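You operate a simulated robot arm through the tools that you are given. There is no shell and no other tool.

The job below is to be done with a simulated robot arm. You get a single attempt, and the scene is never put back.

JOB
Join the black duct to the flap box with the yellow collar.
Fine: shut the grey valve lever first; cap out onto the bench, collar over the port, duct home, purple latch lever on.

The check looks at the end state, three seconds after you hand in, the way a careful person would. Anything else that was tipped, shoved, dropped, spilled or broken makes it a failure. Lids that push on must go on centred and level and be pressed home; caps that screw on are set level and turned clockwise until they are tight.

ROBOT AND FRAMES
A 7-joint arm with a two-finger parallel gripper, fixed in place. Base frame: the origin is at the foot of the arm, x ahead of it, y to its left, z up; the work surface is at about z = 0.975. Units: m, rad, N and s.
With the tool pointing down near the work surface it reaches from about 0.32 to 0.88 m from the base axis. Its first joint turns from -2.496 to 2.496 rad. Payload 3 kg.
The TCP is the grasp point between the finger pads, 0.03 m short of the fingertips. In the tool frame z runs along the fingers and y along their closing line. The gripper opens to 0.094 m. The fingers are 0.028 m wide and 0.01 m thick; the gripper's body (0.05 by 0.096 m) begins 0.055 m behind the TCP.
Orientation is that of the tool frame in the base frame, as a unit quaternion [x, y, z, w]. With the fingers straight down and closing along the base's y, the tool's x points along the base's -x, its y along +y and its z along -z.

CONTROLS
- The arm moves only by the tool send_rows. Its argument "targets" is a list of rows, each an object of numbers (a shift or turn left out is 0, a gripper value left out holds the last): "tx", "ty", "tz": the shift along the base's x, y, z in units of 500 mm (1.0 is 500 mm); "wx", "wy", "wz": the turn, a rotation vector about the base's x, y, z in units of 45 degrees (1.0 is 45 degrees); "gripper": the opening, from 0 (shut) to 1 (fully open). In form: [{"tx": .., "ty": .., "tz": .., "wx": .., "wy": .., "wz": .., "gripper": ..}, ...]. A call has 1 to 20 rows; each row is the pose to reach, as a shift and turn from the pose commanded when the call began. A call with a number of a shift or a turn outside -1 to 1 is refused whole. Rows are played at 5 a second. More than 0.05 m and 0.15 rad between two rows, or a gripper value outside its range, and nothing of the call is played. A pose out of reach is approached as far as the arm can. The call stops where the force on the tool passes 60 N (or 10 N more than at its start, if that is more) or the arm is blocked; 0.2 s more then pass. The fingers move at their own pace (about 0.072 m/s each) and stop on an object; they squeeze with about 43 N. The grip force told is the motor's: it shows also when the fingers shut on nothing. Time passes only in rows, and 0.2 s behind the last, so rows that repeat a pose let the fingers close. The reply holds the time, the measured pose of the TCP, the force on the tool along the base axes, the opening and the grip force, in the units named above and with some noise, with the torque about the TCP (base axes, N m) and any sound that the robot's microphone picked up.
- Cameras (640 x 400 px; columns grow to the right, rows downward): "scene" is fixed at [0.2192, 0.5011, 1.4911]; the picture's right is [-0.49, -0.87, 0.00], its down [-0.71, 0.41, -0.57] and it looks along [0.50, -0.28, -0.82] (base axes); focal length 214 px, centre (320, 200). "wrist" rides on the gripper at [0.076, 0.014, -0.103] in the tool frame; the picture's right is [-0.18, 0.98, 0.00], its down [-0.75, -0.14, -0.64] and it looks along [-0.63, -0.12, 0.77] (tool axes); focal length 243 px, centre (320, 200). There is no depth. A picture from a camera that has moved, and an enlarged one, comes with that camera's place and axes in the base frame and with its lens.
- capture(camera): a new picture of that camera. It takes no simulated time.
- close_up(camera, box): a new picture of the part [left, top, right, bottom] of that camera's present view, enlarged. It takes no simulated time.
- finish_job(): hands the job in; it is judged then, once.

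Places have to be worked out from the pictures, the camera data and where the tool is seen. Open the gripper and draw the arm clear of the work before you hand the job in, unless the task says otherwise.

The tools are called after "Emit:" as name(argument=value, ...) on one line, values as JSON. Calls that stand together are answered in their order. send_rows: Moves the arm, as the interface text tells. Its arguments: {"type":"object","properties":{"targets":{"type":"array"}},"required":["targets"]} The other tools are called the same way: capture (camera) takes a picture; close_up (camera, box) takes an enlarged picture of a part of a camera's view; finish_job () hands the job in.

At the start:

```text
t: 0.0
ee_pos: [0.512, 0.1975, 1.2514]
ee_rot: [0.001, 1.0, 0.0, -0.001]
wrist_force: [0.1, -0.6, 0.7]
moment: [0.03, 0.0, -0.02]
grip_width: 0.0939
finger_force: 0.0
```

scene: 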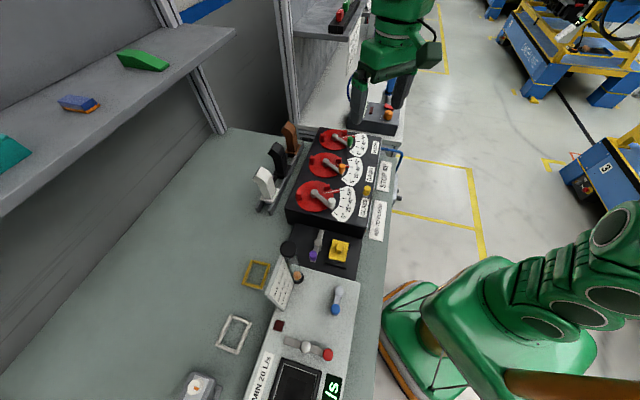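
wrist: 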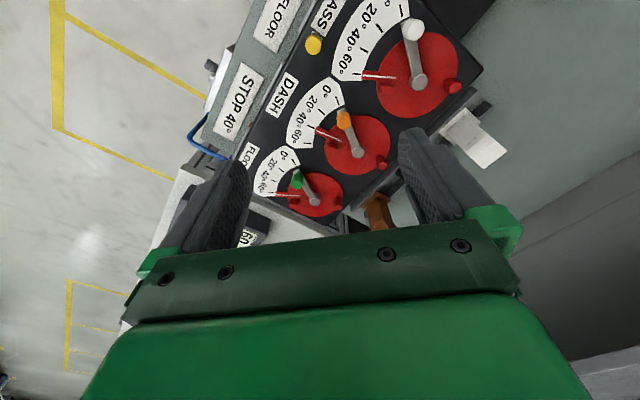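

I'll start by looking at the scene in close-up to identify the parts.

Emit:
close_up(camera="scene", box=[220, 220, 380, 320])

Emit:
close_up(camera="scene", box=[220, 120, 420, 245])

Emit:
close_up(camera="scene", box=[170, 280, 362, 400])

Emit:
close_up(camera="scene", box=[340, 60, 420, 140])

```text
4.00 times, centred on (300, 270) of scene
camera zoom: at [0.2192, 0.5011, 1.4911], right [-0.49, -0.87, 0.0], down [-0.71, 0.41, -0.57], along [0.5, -0.28, -0.82], focal length 858 px, centre (400, -80)
```

zoom: 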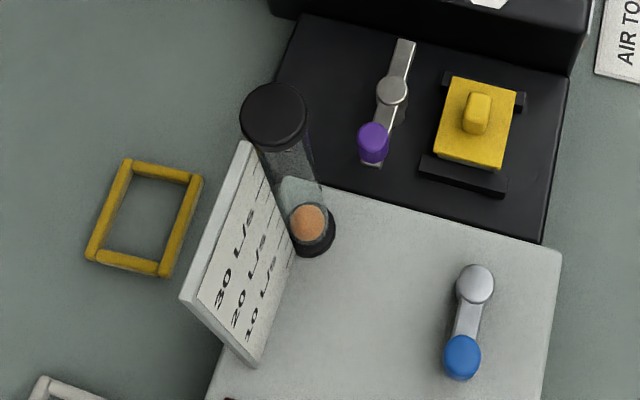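

```text
3.20 times, centred on (320, 182) of scene
camera zoom: at [0.2192, 0.5011, 1.4911], right [-0.49, -0.87, 0.0], down [-0.71, 0.41, -0.57], along [0.5, -0.28, -0.82], focal length 686 px, centre (320, 256)
```

zoom: 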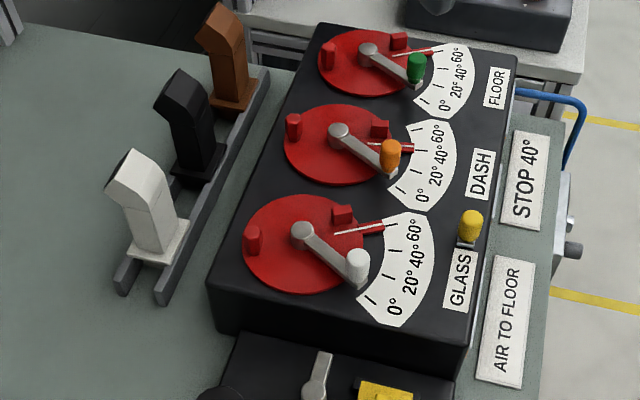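

```text
3.33 times, centred on (266, 340) of scene
camera zoom: at [0.2192, 0.5011, 1.4911], right [-0.49, -0.87, 0.0], down [-0.71, 0.41, -0.57], along [0.5, -0.28, -0.82], focal length 715 px, centre (500, -267)
```

zoom: 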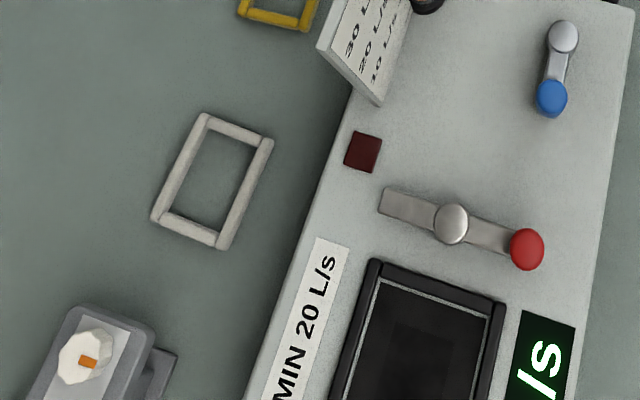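

```text
5.00 times, centred on (380, 100) of scene
camera zoom: at [0.2192, 0.5011, 1.4911], right [-0.49, -0.87, 0.0], down [-0.71, 0.41, -0.57], along [0.5, -0.28, -0.82], focal length 1072 px, centre (20, 700)
```

zoom: 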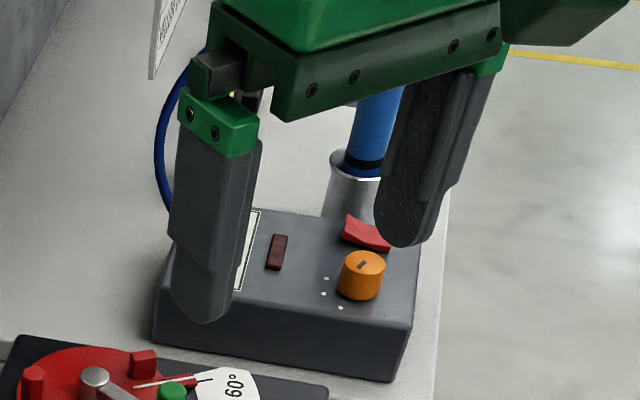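

The black base beside the flap box carries a yellow plug cap and the purple latch lever. The yellow collar lies on the bench near (0.42, 0.56), and the ducts stand on a rack near (0.69, 0.38). I can't yet tell which lever is the grey valve lever, so I'll raise the arm and turn it to look from above with the wrist camera.

Emit:
send_rows(targets=[{"tx": -0.03, "ty": 0.02, "tz": 0.03, "wz": 0.16}, {"tx": -0.07, "ty": 0.04, "tz": 0.07, "wz": 0.33}, {"tx": -0.11, "ty": 0.06, "tz": 0.1, "wz": 0.5}, {"tx": -0.15, "ty": 0.08, "tz": 0.13, "wz": 0.67}, {"tx": -0.19, "ty": 0.1, "tz": 0.15, "wz": 0.84}, {"tx": -0.22, "ty": 0.1, "tz": 0.16, "wz": 1.0}])

Emit:
capture(camera="wrist")

```text
t: 1.4
ee_pos: [0.4023, 0.2485, 1.3326]
ee_rot: [-0.384, 0.924, 0.0, 0.0]
wrist_force: [0.3, -0.3, 0.4]
moment: [0.03, 0.01, -0.02]
grip_width: 0.0939
finger_force: 0.1
```

```text
taken
camera wrist: at [0.3383, 0.2039, 1.4355], right [-0.57, 0.82, 0.0], down [0.63, 0.43, 0.64], along [0.53, 0.36, -0.77], focal length 243 px, centre (320, 200)
```

wrist: 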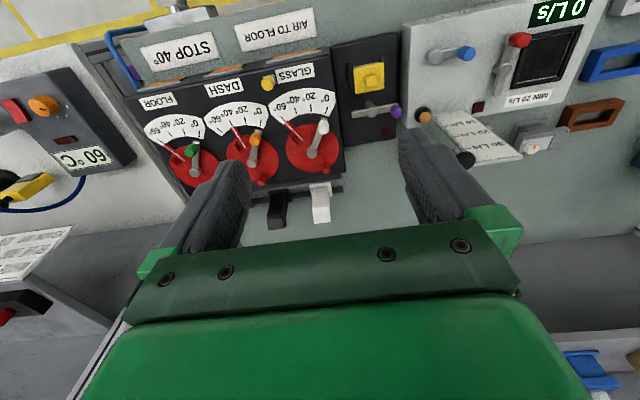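

The grey panel shows 0 L/s and has a blue-knob and a red-knob lever. I'll turn further to see that panel and the whole bench.

Emit:
send_rows(targets=[{"tx": -0.03, "ty": 0.02, "tz": 0.02, "wz": 0.16}, {"tx": -0.06, "ty": 0.04, "tz": 0.04, "wz": 0.33}, {"tx": -0.09, "ty": 0.06, "tz": 0.06, "wz": 0.5}, {"tx": -0.11, "ty": 0.08, "tz": 0.08, "wz": 0.67}, {"tx": -0.12, "ty": 0.1, "tz": 0.1, "wz": 0.84}, {"tx": -0.12, "ty": 0.1, "tz": 0.1, "wz": 1.0}])

Emit:
capture(camera="wrist")

Emit:
capture(camera="scene")

```text
t: 2.8
ee_pos: [0.3385, 0.2665, 1.3475]
ee_rot: [-0.706, 0.708, 0.0, -0.001]
wrist_force: [-0.5, 0.4, 0.0]
moment: [-0.01, 0.01, 0.01]
grip_width: 0.094
finger_force: 0.0
out of reach, approached as far as the arm can: row 4, 5, 6
```

```text
taken
camera wrist: at [0.3245, 0.1901, 1.4499], right [-0.98, 0.18, 0.0], down [0.14, 0.75, 0.64], along [0.12, 0.63, -0.77], focal length 243 px, centre (320, 200)
```

wrist: 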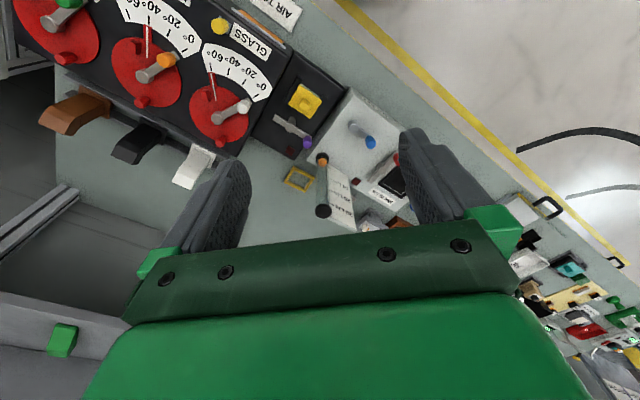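

```text
taken
```

scene: 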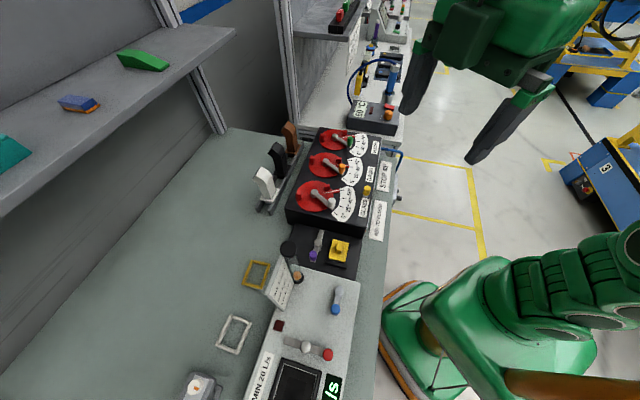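

I'll zoom into the wrist view around the panel and the bench.

Emit:
close_up(camera="wrist", box=[240, 70, 440, 240])

Emit:
close_up(camera="wrist", box=[480, 180, 640, 340])

Emit:
close_up(camera="scene", box=[320, 40, 420, 140])

Emit:
close_up(camera="wrist", box=[20, 0, 300, 180])

Emit:
close_up(camera="scene", box=[345, 130, 415, 250])

```text
2.35 times, centred on (340, 155) of wrist
camera zoom: at [0.3245, 0.1901, 1.4499], right [-0.98, 0.18, 0.0], down [0.14, 0.75, 0.64], along [0.12, 0.63, -0.77], focal length 571 px, centre (273, 306)
```

zoom: 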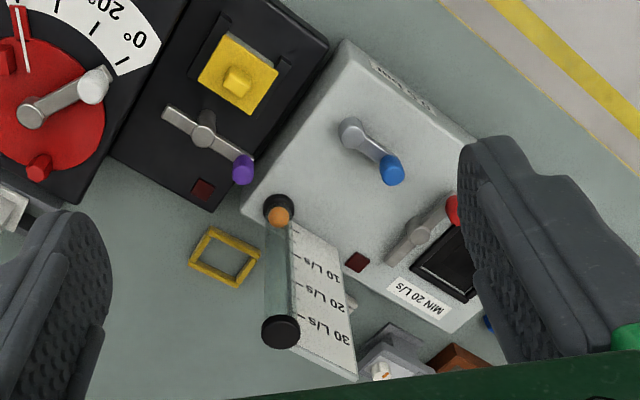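

```text
2.50 times, centred on (560, 260) of wrist
camera zoom: at [0.3245, 0.1901, 1.4499], right [-0.98, 0.18, 0.0], down [0.14, 0.75, 0.64], along [0.12, 0.63, -0.77], focal length 606 px, centre (-280, 50)
```

zoom: 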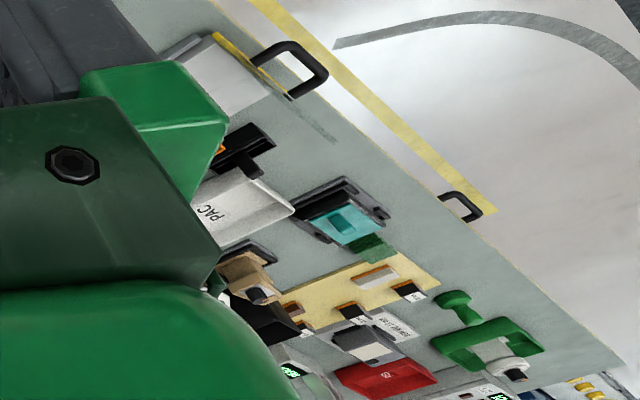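

```text
4.00 times, centred on (370, 90) of scene
camera zoom: at [0.2192, 0.5011, 1.4911], right [-0.49, -0.87, 0.0], down [-0.71, 0.41, -0.57], along [0.5, -0.28, -0.82], focal length 858 px, centre (120, 640)
```

zoom: 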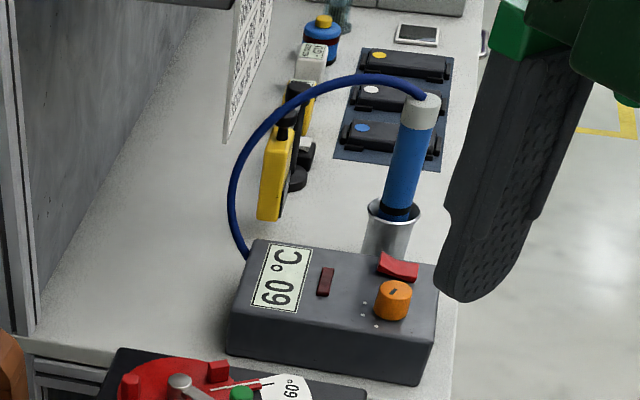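

```text
2.22 times, centred on (160, 90) of wrist
camera zoom: at [0.3245, 0.1901, 1.4499], right [-0.98, 0.18, 0.0], down [0.14, 0.75, 0.64], along [0.12, 0.63, -0.77], focal length 539 px, centre (676, 444)
```

zoom: 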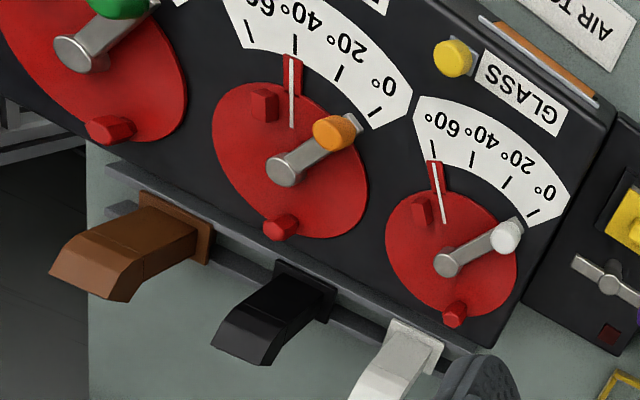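

```text
3.33 times, centred on (380, 190) of scene
camera zoom: at [0.2192, 0.5011, 1.4911], right [-0.49, -0.87, 0.0], down [-0.71, 0.41, -0.57], along [0.5, -0.28, -0.82], focal length 715 px, centre (120, 233)
```

zoom: 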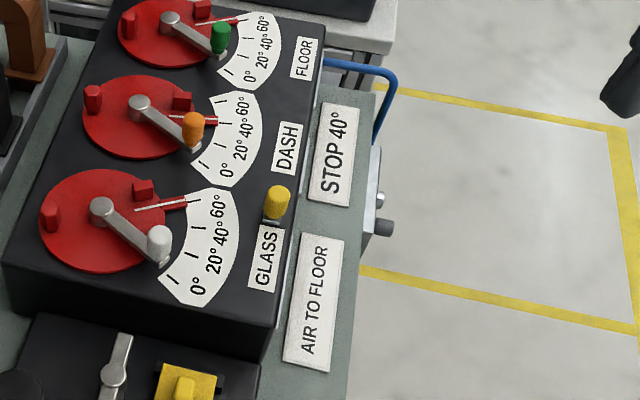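

I need to find the grey valve lever. There is a fixture with a blue pipe on the bench's front edge, so I'll look at that from the base side.

Emit:
send_rows(targets=[{"ty": -0.07, "tz": -0.03, "wz": -0.1}, {"ty": -0.14, "tz": -0.06, "wz": -0.2}, {"ty": -0.21, "tz": -0.09, "wz": -0.3}, {"ty": -0.28, "tz": -0.12, "wz": -0.4}, {"ty": -0.35, "tz": -0.15, "wz": -0.5}, {"ty": -0.42, "tz": -0.18, "wz": -0.6}, {"ty": -0.49, "tz": -0.21, "wz": -0.7}, {"ty": -0.56, "tz": -0.24, "wz": -0.8}, {"ty": -0.63, "tz": -0.27, "wz": -0.9}, {"ty": -0.68, "tz": -0.3, "wz": -1.0}])

Emit:
capture(camera="wrist")

```text
t: 5.0
ee_pos: [0.336, -0.0713, 1.1974]
ee_rot: [-0.382, 0.924, 0.0, 0.0]
wrist_force: [-0.1, 0.1, -0.2]
moment: [0.03, 0.01, -0.01]
grip_width: 0.0938
finger_force: 0.0
```

```text
taken
camera wrist: at [0.2719, -0.116, 1.299], right [-0.56, 0.83, 0.0], down [0.63, 0.43, 0.64], along [0.53, 0.36, -0.77], focal length 243 px, centre (320, 200)
```

wrist: 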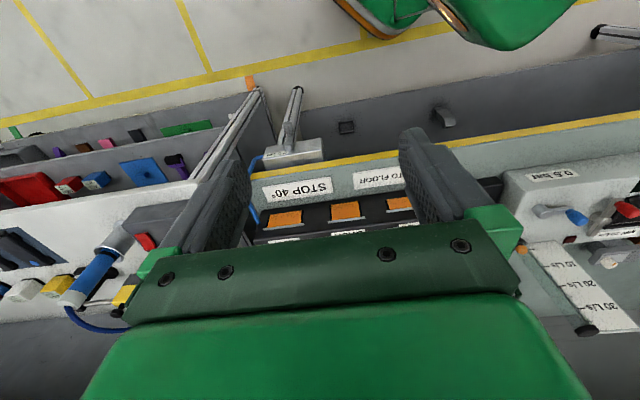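

Emit:
close_up(camera="wrist", box=[230, 80, 480, 240])

Emit:
close_up(camera="wrist", box=[470, 130, 640, 350])

```text
2.50 times, centred on (355, 160) of wrist
camera zoom: at [0.2719, -0.116, 1.299], right [-0.56, 0.83, 0.0], down [0.63, 0.43, 0.64], along [0.53, 0.36, -0.77], focal length 606 px, centre (232, 300)
```

zoom: 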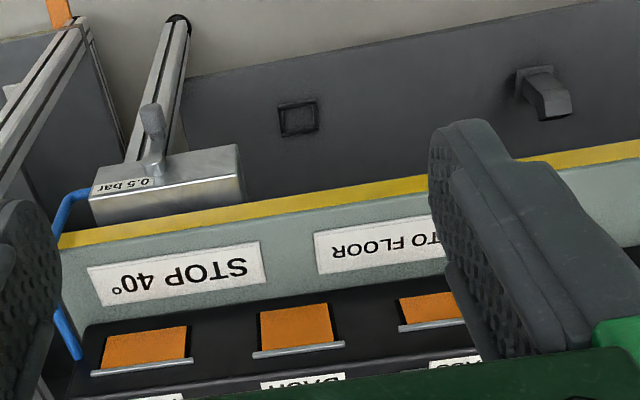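

```text
1.82 times, centred on (555, 240) of wrist
camera zoom: at [0.2719, -0.116, 1.299], right [-0.56, 0.83, 0.0], down [0.63, 0.43, 0.64], along [0.53, 0.36, -0.77], focal length 441 px, centre (-107, 127)
```

zoom: 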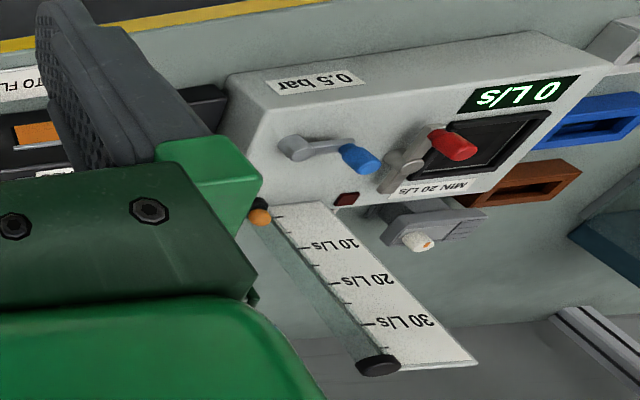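

The grey valve lever sits on a metal block low on the bench front: triangulating puts it near (0.53, -0.03, 0.77), with a "0.5 bar" tag and a blue pipe to the flap box. I'll move in for a better view of it.

Emit:
send_rows(targets=[{"tx": 0.014, "ty": -0.032, "tz": -0.07, "wz": 0.05}, {"tx": 0.028, "ty": -0.064, "tz": -0.14, "wz": 0.1}, {"tx": 0.042, "ty": -0.096, "tz": -0.21, "wz": 0.15}, {"tx": 0.056, "ty": -0.128, "tz": -0.28, "wz": 0.2}, {"tx": 0.068, "ty": -0.16, "tz": -0.35, "wz": 0.25}])

Emit:
capture(camera="wrist")

Emit:
capture(camera="scene")

```text
t: 6.2
ee_pos: [0.3727, -0.1497, 1.0199]
ee_rot: [-0.472, 0.882, 0.0, -0.001]
wrist_force: [0.5, -0.6, 0.5]
moment: [0.01, -0.03, -0.03]
grip_width: 0.0941
finger_force: 0.1
```

```text
taken
camera wrist: at [0.3187, -0.2068, 1.1228], right [-0.72, 0.7, 0.0], down [0.54, 0.55, 0.64], along [0.45, 0.46, -0.77], focal length 243 px, centre (320, 200)
```

wrist: 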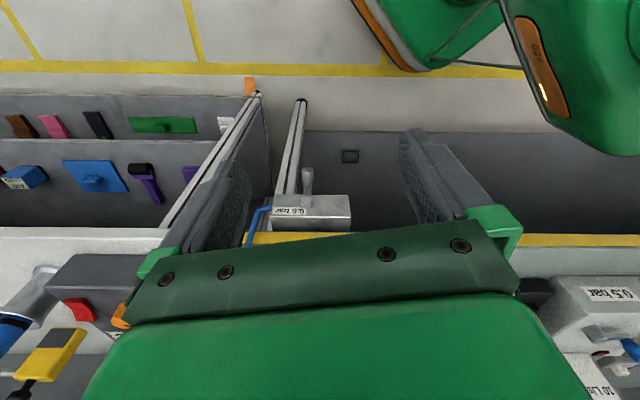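

```text
taken
```

scene: 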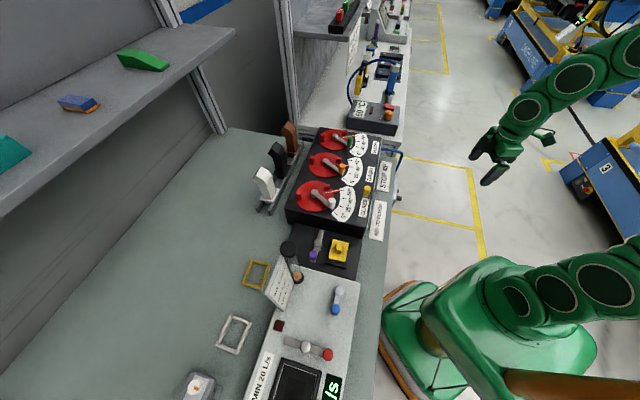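

Emit:
close_up(camera="wrist", box=[240, 150, 380, 240])

Emit:
close_up(camera="scene", box=[360, 140, 430, 210])

```text
4.44 times, centred on (310, 195) of wrist
camera zoom: at [0.3187, -0.2068, 1.1228], right [-0.72, 0.7, 0.0], down [0.54, 0.55, 0.64], along [0.45, 0.46, -0.77], focal length 1078 px, centre (364, 222)
```

zoom: 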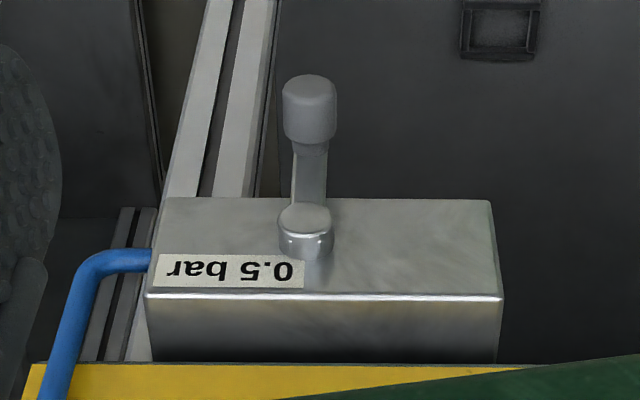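

```text
5.71 times, centred on (395, 175) of scene
camera zoom: at [0.2192, 0.5011, 1.4911], right [-0.49, -0.87, 0.0], down [-0.71, 0.41, -0.57], along [0.5, -0.28, -0.82], focal length 1226 px, centre (-109, 343)
```

zoom: 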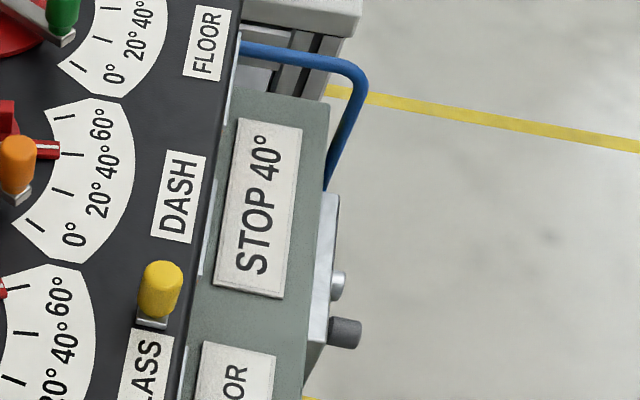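

The grey lever is on the front face of the block and hangs straight down, with its boss near (0.522, -0.034, 0.803) and its knob near (0.509, -0.046, 0.752). I'll zoom in further for markings before touching it, and look at the similar blue lever to compare.

Emit:
close_up(camera="wrist", box=[265, 160, 355, 216])

Emit:
close_up(camera="wrist", box=[540, 260, 640, 400])

Emit:
close_up(camera="scene", box=[260, 270, 380, 400])

Emit:
close_up(camera="scene", box=[380, 170, 410, 210])

```text
7.11 times, centred on (310, 188) of wrist
camera zoom: at [0.3187, -0.2068, 1.1228], right [-0.72, 0.7, 0.0], down [0.54, 0.55, 0.64], along [0.45, 0.46, -0.77], focal length 1725 px, centre (391, 285)
```

zoom: 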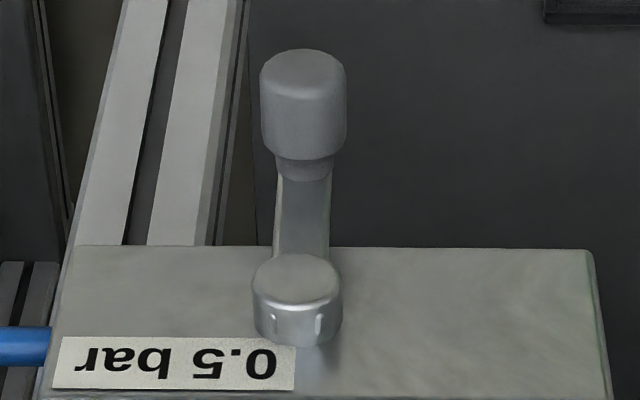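

```text
2.86 times, centred on (590, 330) of wrist
camera zoom: at [0.3187, -0.2068, 1.1228], right [-0.72, 0.7, 0.0], down [0.54, 0.55, 0.64], along [0.45, 0.46, -0.77], focal length 693 px, centre (-451, -171)
```

zoom: 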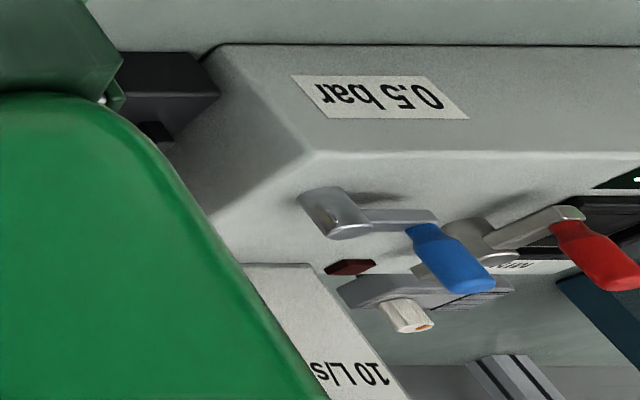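

```text
3.08 times, centred on (320, 335) of scene
camera zoom: at [0.2192, 0.5011, 1.4911], right [-0.49, -0.87, 0.0], down [-0.71, 0.41, -0.57], along [0.5, -0.28, -0.82], focal length 660 px, centre (320, -215)
```

zoom: 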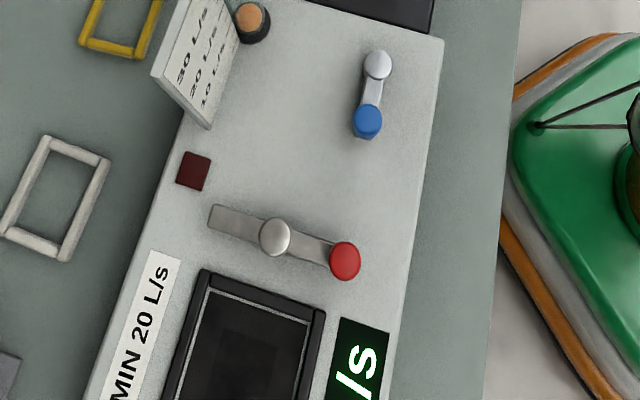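

```text
10.00 times, centred on (395, 190) of scene
camera zoom: at [0.2192, 0.5011, 1.4911], right [-0.49, -0.87, 0.0], down [-0.71, 0.41, -0.57], along [0.5, -0.28, -0.82], focal length 2145 px, centre (-430, 300)
```

zoom: 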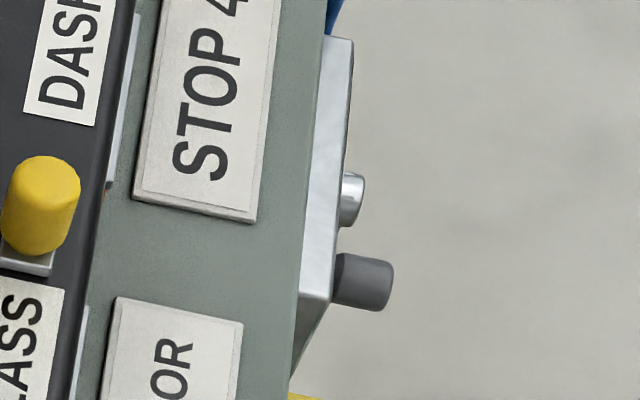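

The lever hangs straight down, and the block front spans roughly z 0.776 to 0.833. I'll align the fingers with the bench edge, tilt them inward about 25°, and approach the knob so I can grip it lightly.

Emit:
send_rows(targets=[{"tx": 0.04, "ty": 0.02, "tz": -0.04, "wz": -0.08}, {"tx": 0.08, "ty": 0.045, "tz": -0.08, "wz": -0.16}, {"tx": 0.11, "ty": 0.06, "tz": -0.13, "wz": -0.232}])

Emit:
send_rows(targets=[{"wx": 0.1, "wy": -0.0975, "tz": -0.05, "tx": 0.02, "ty": 0.01}, {"wx": 0.2, "wy": -0.195, "tz": -0.1, "tx": 0.04, "ty": 0.025}, {"wx": 0.3, "wy": -0.2925, "tz": -0.15, "tx": 0.06, "ty": 0.04}, {"wx": 0.4, "wy": -0.39, "tz": -0.21, "tx": 0.1, "ty": 0.083}, {"wx": 0.4, "wy": -0.39, "tz": -0.21, "tx": 0.1, "ty": 0.083}])

Emit:
capture(camera="wrist")

Emit:
capture(camera="scene")

```text
t: 7.0
ee_pos: [0.4277, -0.1195, 0.9556]
ee_rot: [-0.388, 0.921, 0.0, 0.0]
wrist_force: [0.2, 0.1, 0.8]
moment: [0.01, 0.0, 0.0]
grip_width: 0.0943
finger_force: 0.1
```

```text
t: 8.2
ee_pos: [0.4694, -0.086, 0.8608]
ee_rot: [-0.381, 0.902, 0.079, 0.189]
wrist_force: [-0.1, -0.9, -0.6]
moment: [-0.01, 0.0, 0.02]
grip_width: 0.0939
finger_force: 0.0
out of reach, approached as far as the arm can: row 4, 5
```

```text
taken
camera wrist: at [0.383, -0.1562, 0.9234], right [-0.59, 0.81, 0.07], down [0.4, 0.21, 0.89], along [0.7, 0.55, -0.45], focal length 243 px, centre (320, 200)
```

wrist: 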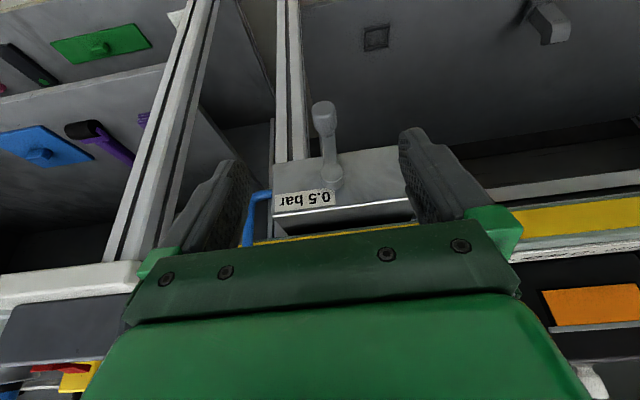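

```text
taken
```

scene: 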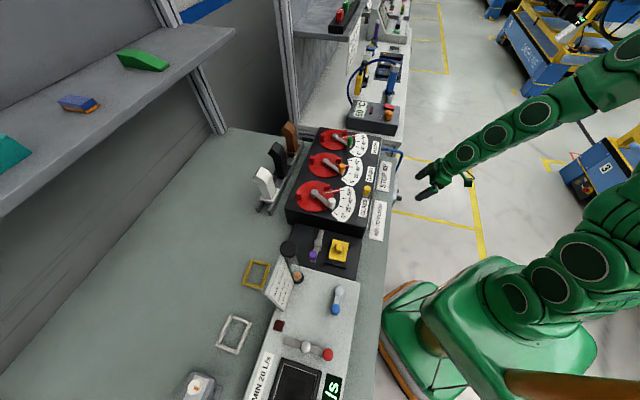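

The 25° tilt is slightly out of reach, so I'll reduce it to about 10° and line up above the knob.

Emit:
send_rows(targets=[{"wx": -0.08, "wy": 0.078, "tz": 0.02}, {"wx": -0.16, "wy": 0.156, "tz": 0.01, "tx": 0.01, "ty": 0.01}, {"wx": -0.24, "wy": 0.234, "tz": -0.01, "tx": 0.035, "ty": 0.038}, {"wx": -0.24, "wy": 0.234, "tz": -0.023, "tx": 0.035, "ty": 0.038}])

Emit:
capture(camera="wrist")

Emit:
close_up(camera="scene", box=[370, 140, 470, 220])

```text
t: 9.2
ee_pos: [0.4892, -0.0674, 0.8472]
ee_rot: [-0.388, 0.917, 0.035, 0.081]
wrist_force: [0.4, 0.1, 0.3]
moment: [-0.01, 0.01, -0.04]
grip_width: 0.094
finger_force: 0.0
```

```text
taken
camera wrist: at [0.4141, -0.1246, 0.9352], right [-0.58, 0.82, 0.03], down [0.54, 0.35, 0.76], along [0.61, 0.46, -0.64], focal length 243 px, centre (320, 200)
```

wrist: 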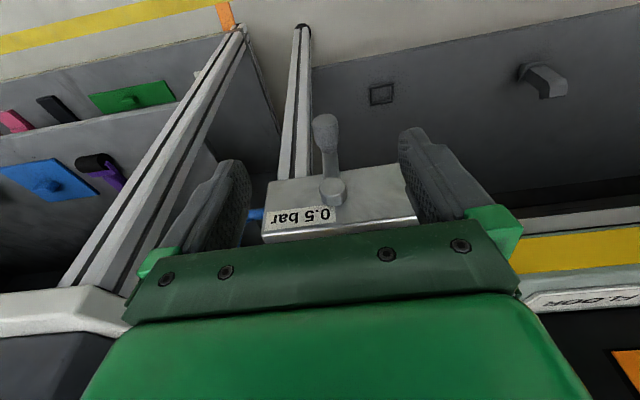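

```text
5.00 times, centred on (420, 180) of scene
camera zoom: at [0.2192, 0.5011, 1.4911], right [-0.49, -0.87, 0.0], down [-0.71, 0.41, -0.57], along [0.5, -0.28, -0.82], focal length 1072 px, centre (-180, 300)
```

zoom: 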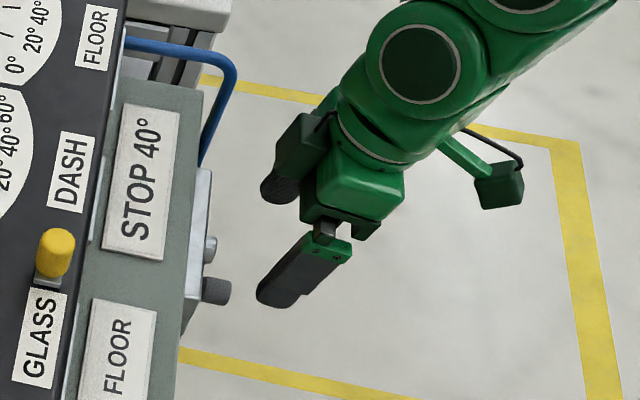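

The tilt is now 10° and the knob projects to about (0.503, -0.050, 0.753), which is in line with the gripper. I'll descend so the open fingers straddle it.

Emit:
send_rows(targets=[{"tx": 0.004, "ty": 0.004, "tz": -0.05}, {"tx": 0.01, "ty": 0.012, "tz": -0.1}, {"tx": 0.02, "ty": 0.025, "tz": -0.14}, {"tx": 0.03, "ty": 0.035, "tz": -0.17}, {"tx": 0.03, "ty": 0.035, "tz": -0.17}])

Emit:
capture(camera="wrist")

Emit:
close_up(camera="scene", box=[370, 140, 470, 220])

```text
t: 10.4
ee_pos: [0.5034, -0.0513, 0.7621]
ee_rot: [-0.388, 0.918, 0.034, 0.08]
wrist_force: [0.3, -0.2, 0.4]
moment: [0.01, -0.02, 0.0]
grip_width: 0.094
finger_force: 0.0
```

```text
taken
camera wrist: at [0.429, -0.1082, 0.85], right [-0.58, 0.82, 0.03], down [0.54, 0.35, 0.76], along [0.61, 0.46, -0.64], focal length 243 px, centre (320, 200)
```

wrist: 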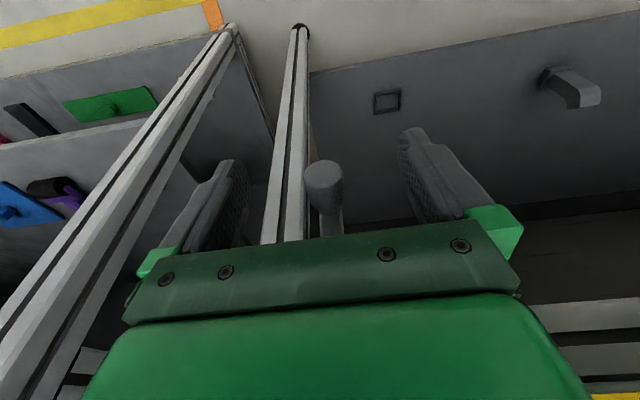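

```text
5.00 times, centred on (420, 180) of scene
camera zoom: at [0.2192, 0.5011, 1.4911], right [-0.49, -0.87, 0.0], down [-0.71, 0.41, -0.57], along [0.5, -0.28, -0.82], focal length 1072 px, centre (-180, 300)
```

zoom: 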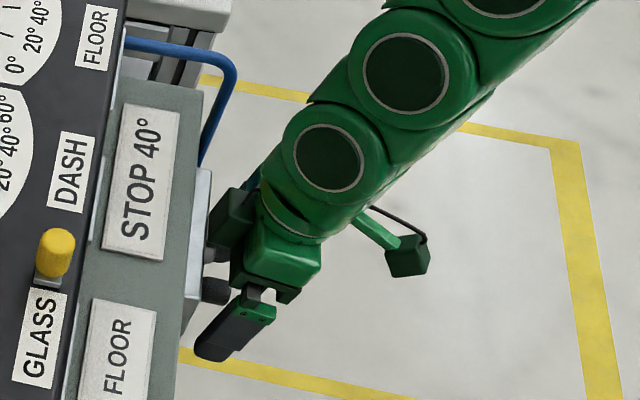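

The knob is centred between the fingers, so I'll close onto it.

Emit:
send_rows(targets=[{"gripper": 0.5}, {"gripper": 0.3}, {"gripper": 0.15}, {"gripper": 0.0}, {"gripper": 0.0}, {"gripper": 0.0}])

Emit:
capture(camera="wrist")

```text
t: 11.8
ee_pos: [0.5033, -0.0495, 0.7625]
ee_rot: [-0.388, 0.917, 0.034, 0.08]
wrist_force: [-25.8, 40.9, 10.8]
moment: [0.14, -0.04, -0.02]
grip_width: 0.022
finger_force: 44.6
```

```text
taken
camera wrist: at [0.4279, -0.1073, 0.8499], right [-0.58, 0.81, 0.03], down [0.54, 0.35, 0.76], along [0.61, 0.46, -0.65], focal length 243 px, centre (320, 200)
```

wrist: 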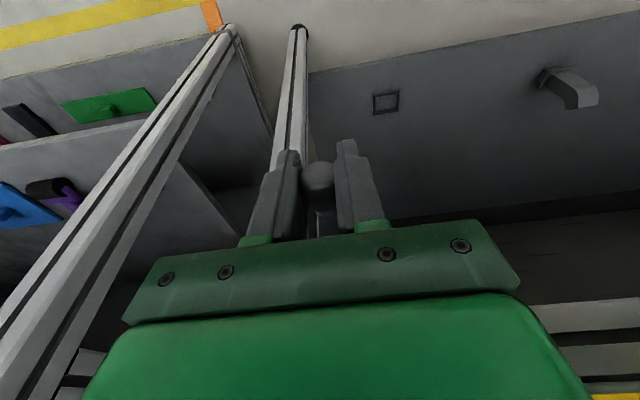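

The reading shows about 48 N from the lever toward (-x, +y). It refuses to move toward the pipe, so it must turn clockwise the other way. I'll try a small arc in that direction.

Emit:
send_rows(targets=[{"tx": -0.0043, "ty": 0.0042, "tz": 0.0}, {"tx": -0.0106, "ty": 0.0103, "tz": 0.0004}, {"tx": -0.017, "ty": 0.0166, "tz": 0.0015}, {"tx": -0.0232, "ty": 0.0226, "tz": 0.0035}, {"tx": -0.0232, "ty": 0.0226, "tz": 0.0035}])

Emit:
capture(camera="wrist")

```text
t: 13.0
ee_pos: [0.4932, -0.0386, 0.7637]
ee_rot: [-0.387, 0.918, 0.034, 0.082]
wrist_force: [4.2, -5.7, 21.9]
moment: [0.63, -0.66, -0.78]
grip_width: 0.0209
finger_force: 45.1
```

```text
taken
camera wrist: at [0.4171, -0.0965, 0.8522], right [-0.58, 0.82, 0.03], down [0.54, 0.35, 0.77], along [0.61, 0.46, -0.64], focal length 243 px, centre (320, 200)
```

wrist: 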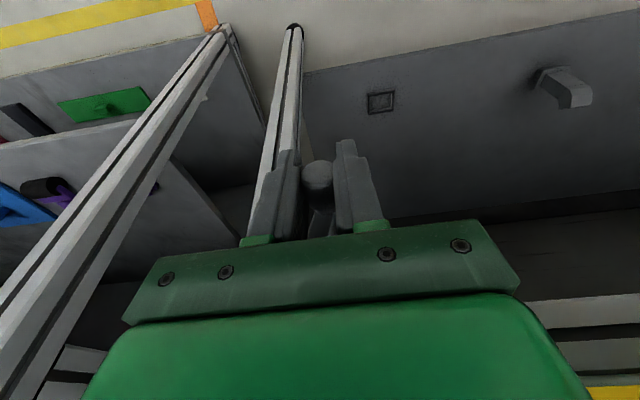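

The lever turns in that direction with little side force. I'll continue along the arc to about 45° and check forces.

Emit:
send_rows(targets=[{"tx": -0.006, "ty": 0.0058, "tz": 0.0055}, {"tx": -0.012, "ty": 0.0117, "tz": 0.0102}, {"tx": -0.0176, "ty": 0.017, "tz": 0.0145}, {"tx": -0.0231, "ty": 0.0225, "tz": 0.019}, {"tx": -0.028, "ty": 0.0272, "tz": 0.0247}, {"tx": -0.0328, "ty": 0.032, "tz": 0.0304}, {"tx": -0.0328, "ty": 0.032, "tz": 0.0304}])

Emit:
capture(camera="wrist")

```text
t: 14.6
ee_pos: [0.4758, -0.0227, 0.7781]
ee_rot: [-0.388, 0.918, 0.032, 0.082]
wrist_force: [10.9, -30.0, 32.1]
moment: [-0.39, -0.23, -0.95]
grip_width: 0.0213
finger_force: 44.6
```

```text
taken
camera wrist: at [0.401, -0.0801, 0.8666], right [-0.58, 0.82, 0.03], down [0.54, 0.35, 0.77], along [0.61, 0.46, -0.64], focal length 243 px, centre (320, 200)
```

wrist: 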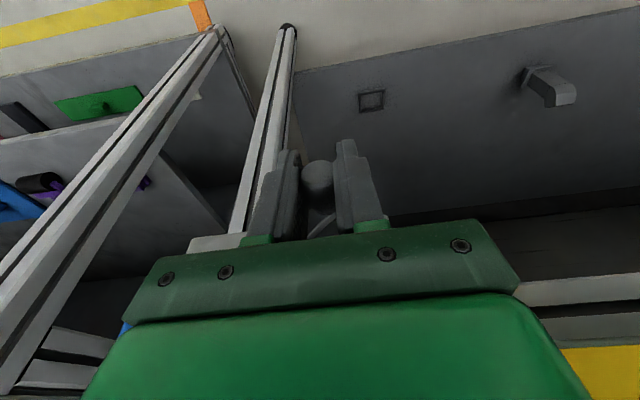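

There is a radial pull of about 43 N, so the real lever radius is smaller than I commanded. I'll continue up to horizontal on a tighter arc.

Emit:
send_rows(targets=[{"tx": 0.0, "ty": 0.0, "tz": 0.008}, {"tx": -0.002, "ty": 0.002, "tz": 0.013}, {"tx": -0.0043, "ty": 0.0042, "tz": 0.018}, {"tx": -0.0066, "ty": 0.0064, "tz": 0.026}, {"tx": -0.0088, "ty": 0.0086, "tz": 0.034}, {"tx": -0.0107, "ty": 0.0105, "tz": 0.0414}, {"tx": -0.0107, "ty": 0.0105, "tz": 0.0414}])

Emit:
close_up(camera="scene", box=[370, 140, 470, 220])

Emit:
capture(camera="wrist")

```text
t: 16.2
ee_pos: [0.4704, -0.0162, 0.7992]
ee_rot: [-0.388, 0.918, 0.034, 0.079]
wrist_force: [-12.9, 30.0, -13.3]
moment: [0.24, 0.37, -0.57]
grip_width: 0.0217
finger_force: 45.0
```

```text
5.00 times, centred on (420, 180) of scene
camera zoom: at [0.2192, 0.5011, 1.4911], right [-0.49, -0.87, 0.0], down [-0.71, 0.41, -0.57], along [0.5, -0.28, -0.82], focal length 1072 px, centre (-180, 300)
```

zoom: 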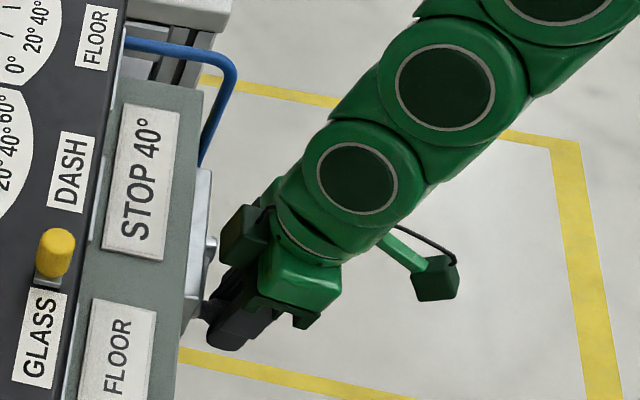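

```text
taken
camera wrist: at [0.3943, -0.0742, 0.8866], right [-0.58, 0.81, 0.03], down [0.54, 0.35, 0.76], along [0.61, 0.46, -0.65], focal length 243 px, centre (320, 200)
```

wrist: 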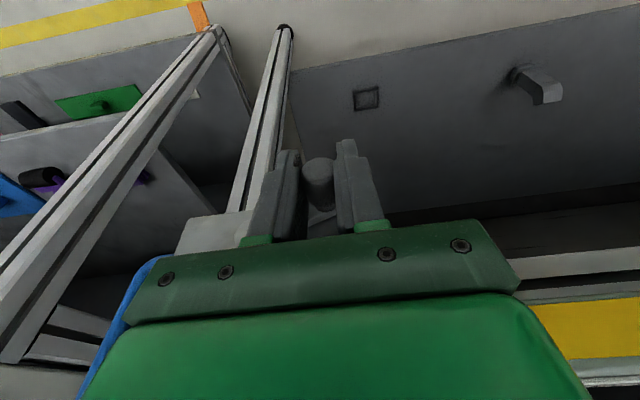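

The lever is at about 76°. I'll finish to horizontal and press slightly further to feel for the end stop.

Emit:
send_rows(targets=[{"tx": -0.0057, "ty": 0.0056, "tz": 0.01}, {"tx": -0.006, "ty": 0.006, "tz": 0.018}, {"tx": -0.006, "ty": 0.006, "tz": 0.026}, {"tx": -0.006, "ty": 0.006, "tz": 0.026}])

Emit:
send_rows(targets=[{"tz": 0.006}, {"tz": 0.012}, {"tz": 0.012}])

Emit:
capture(camera="wrist")

```text
t: 17.2
ee_pos: [0.4676, -0.0142, 0.8124]
ee_rot: [-0.388, 0.917, 0.033, 0.082]
wrist_force: [-13.8, -13.1, 5.0]
moment: [-0.37, -0.03, -0.8]
grip_width: 0.0212
finger_force: 44.9
```

```text
t: 18.0
ee_pos: [0.4674, -0.0132, 0.8186]
ee_rot: [-0.388, 0.917, 0.034, 0.081]
wrist_force: [-10.2, 11.8, -2.9]
moment: [0.33, 0.1, -0.89]
grip_width: 0.021
finger_force: 45.2
```

```text
taken
camera wrist: at [0.3922, -0.0715, 0.906], right [-0.58, 0.82, 0.03], down [0.54, 0.35, 0.76], along [0.61, 0.46, -0.64], focal length 243 px, centre (320, 200)
```

wrist: 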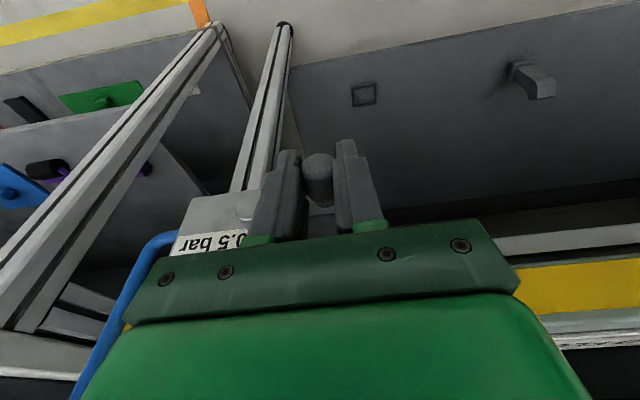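

There's no end stop yet just past horizontal. I'll go a little further to find the stop.

Emit:
send_rows(targets=[{"tz": 0.008}, {"tz": 0.016, "tx": 0.001, "ty": -0.001}, {"tz": 0.022, "tx": 0.002, "ty": -0.002}, {"tz": 0.022, "tx": 0.002, "ty": -0.002}])

Emit:
capture(camera="wrist")

Emit:
close_up(camera="scene", box=[370, 140, 470, 220])

```text
t: 19.0
ee_pos: [0.4663, -0.0138, 0.8289]
ee_rot: [-0.388, 0.917, 0.036, 0.079]
wrist_force: [-25.8, 15.1, -30.7]
moment: [0.04, 0.77, -0.77]
grip_width: 0.0207
finger_force: 44.9
```

```text
taken
camera wrist: at [0.3921, -0.0722, 0.917], right [-0.58, 0.82, 0.03], down [0.54, 0.35, 0.76], along [0.61, 0.46, -0.65], focal length 243 px, centre (320, 200)
```

wrist: 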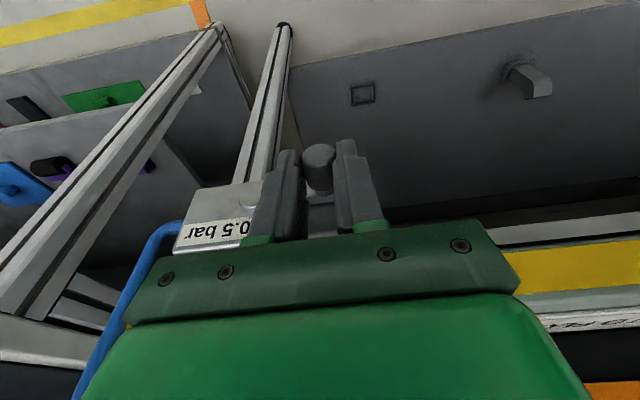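

```text
5.00 times, centred on (420, 180) of scene
camera zoom: at [0.2192, 0.5011, 1.4911], right [-0.49, -0.87, 0.0], down [-0.71, 0.41, -0.57], along [0.5, -0.28, -0.82], focal length 1072 px, centre (-180, 300)
```

zoom: 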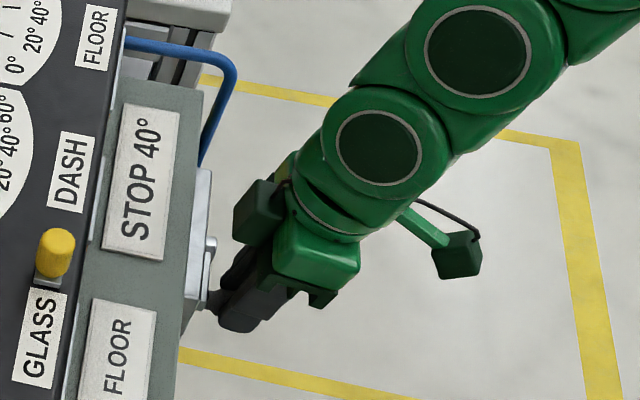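

The upward resistance of about -31 N and the knob slipping in the grip show the lever is at its end stop, horizontal and shut. I'll open a little and back straight out from the block.

Emit:
send_rows(targets=[{"tz": -0.006, "gripper": 0.4}, {"tz": -0.006, "gripper": 0.4}, {"tx": -0.04, "ty": -0.042, "gripper": 0.4}, {"tx": -0.09, "ty": -0.093, "gripper": 0.4}, {"tx": -0.14, "ty": -0.144, "gripper": 0.4, "tz": 0.05}, {"tx": -0.14, "ty": -0.144, "gripper": 0.4, "tz": 0.13}])

Emit:
capture(camera="wrist")

Emit:
close_up(camera="scene", box=[370, 150, 430, 210])

```text
t: 20.4
ee_pos: [0.4185, -0.0941, 0.9031]
ee_rot: [-0.388, 0.917, 0.036, 0.08]
wrist_force: [-0.3, -0.3, -0.2]
moment: [-0.03, 0.04, 0.02]
grip_width: 0.0373
finger_force: 0.1
out of reach, approached as far as the arm can: row 3, 4, 5, 6
```

```text
taken
camera wrist: at [0.3442, -0.1521, 0.9923], right [-0.58, 0.81, 0.04], down [0.54, 0.35, 0.76], along [0.61, 0.46, -0.65], focal length 243 px, centre (320, 200)
```

wrist: 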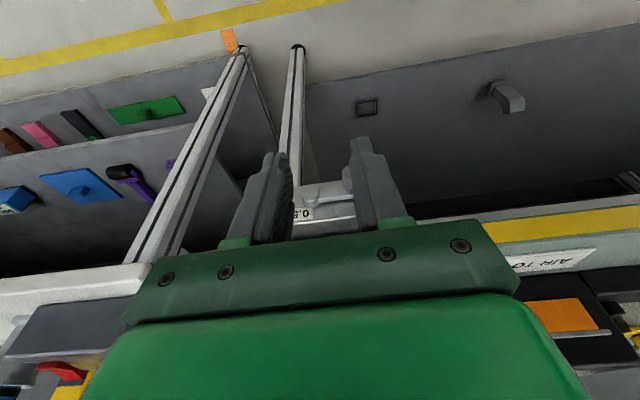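

```text
6.67 times, centred on (400, 180) of scene
camera zoom: at [0.2192, 0.5011, 1.4911], right [-0.49, -0.87, 0.0], down [-0.71, 0.41, -0.57], along [0.5, -0.28, -0.82], focal length 1430 px, centre (-213, 333)
```

zoom: 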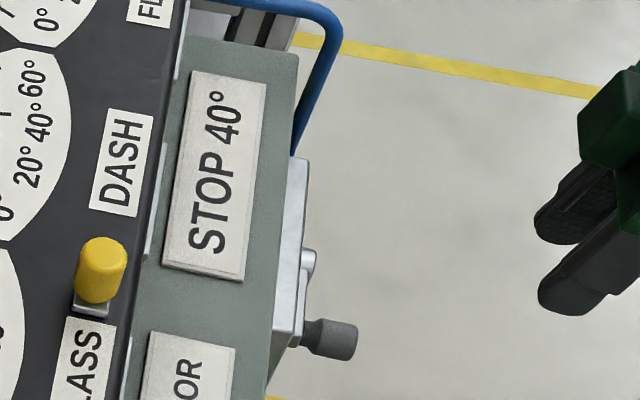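

The lever is now horizontal. I'll straighten the tool, rise, and check the valve from a clear view.

Emit:
send_rows(targets=[{"tz": 0.08, "wx": -0.08, "wy": 0.078, "gripper": 1}, {"tz": 0.16, "wx": -0.16, "wy": 0.156}, {"tz": 0.24, "wx": -0.16, "wy": 0.156}, {"tz": 0.32, "tx": -0.02, "wx": -0.16, "wy": 0.156}])

Emit:
close_up(camera="wrist", box=[230, 120, 400, 230])

Emit:
capture(camera="wrist")

```text
t: 21.4
ee_pos: [0.4068, -0.0948, 1.0625]
ee_rot: [-0.388, 0.922, 0.0, -0.001]
wrist_force: [-0.2, 0.4, -0.3]
moment: [0.0, 0.01, 0.02]
grip_width: 0.0939
finger_force: 0.0
```

```text
3.64 times, centred on (315, 175) of wrist
camera zoom: at [0.3441, -0.1397, 1.1649], right [-0.58, 0.82, 0.0], down [0.63, 0.44, 0.64], along [0.52, 0.37, -0.77], focal length 882 px, centre (338, 291)
```

zoom: 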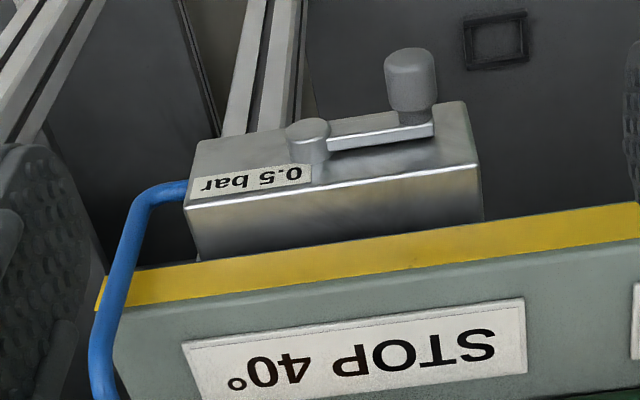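

```text
taken
camera wrist: at [0.3441, -0.1397, 1.1649], right [-0.58, 0.82, 0.0], down [0.63, 0.44, 0.64], along [0.52, 0.37, -0.77], focal length 243 px, centre (320, 200)
```

wrist: 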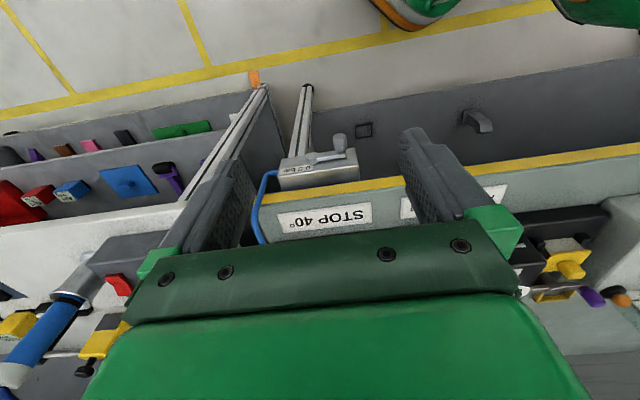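

The valve lever lies square along the block, so it's shut. Next I'll move over the black base to inspect the cap, the latch lever and the port.

Emit:
send_rows(targets=[{"tz": 0.09}, {"tz": 0.18}, {"tz": 0.27, "ty": 0.04}, {"tz": 0.3, "ty": 0.13, "tx": -0.02}, {"tz": 0.3, "ty": 0.22, "tx": -0.04}, {"tz": 0.3, "ty": 0.31, "tx": -0.06}, {"tz": 0.3, "ty": 0.4, "tx": -0.08}, {"tz": 0.3, "ty": 0.49, "tx": -0.1}, {"tz": 0.3, "ty": 0.58, "tx": -0.12}, {"tz": 0.28, "ty": 0.67, "tx": -0.14}, {"tz": 0.26, "ty": 0.76, "tx": -0.17}, {"tz": 0.24, "ty": 0.85, "tx": -0.186}, {"tz": 0.24, "ty": 0.87, "tx": -0.186}])

Emit:
capture(camera="wrist")

```text
t: 24.2
ee_pos: [0.3164, 0.3445, 1.1868]
ee_rot: [-0.384, 0.921, 0.059, -0.026]
wrist_force: [4.2, 12.1, -31.0]
moment: [-0.39, 1.14, 0.08]
grip_width: 0.094
finger_force: 0.2
```

```text
taken
camera wrist: at [0.2617, 0.2905, 1.2904], right [-0.56, 0.82, 0.13], down [0.69, 0.38, 0.62], along [0.46, 0.43, -0.78], focal length 243 px, centre (320, 200)
```

wrist: 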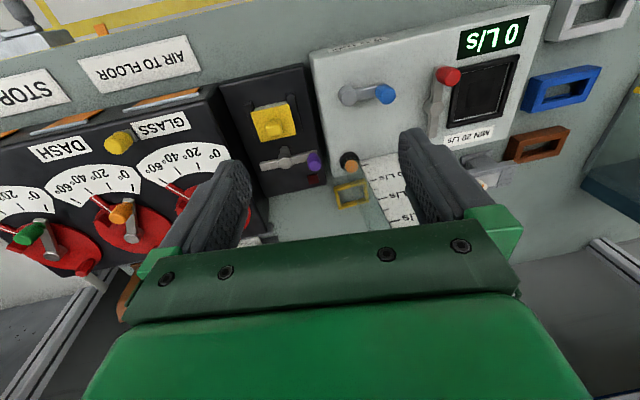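

The tool is tilted about 7° and reads 31 N, so something may be touching. I'll check the scene before moving.

Emit:
capture(camera="scene")

Emit:
send_rows(targets=[{"tz": 0.0}])

```text
taken
```

scene: 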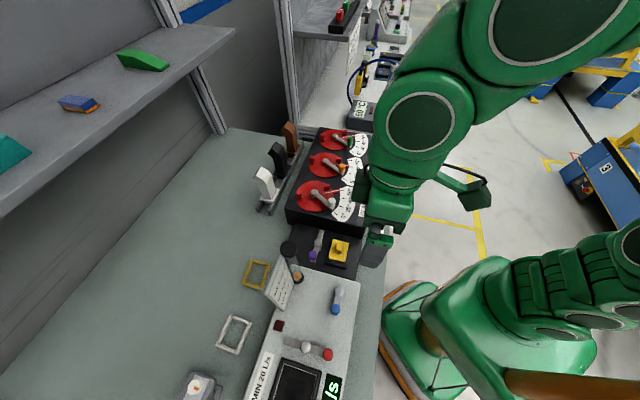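

```text
t: 24.6
ee_pos: [0.3161, 0.3406, 1.1853]
ee_rot: [-0.39, 0.921, 0.0, 0.006]
wrist_force: [-0.5, 0.5, 0.1]
moment: [0.01, -0.02, 0.0]
grip_width: 0.0939
finger_force: 0.1
```

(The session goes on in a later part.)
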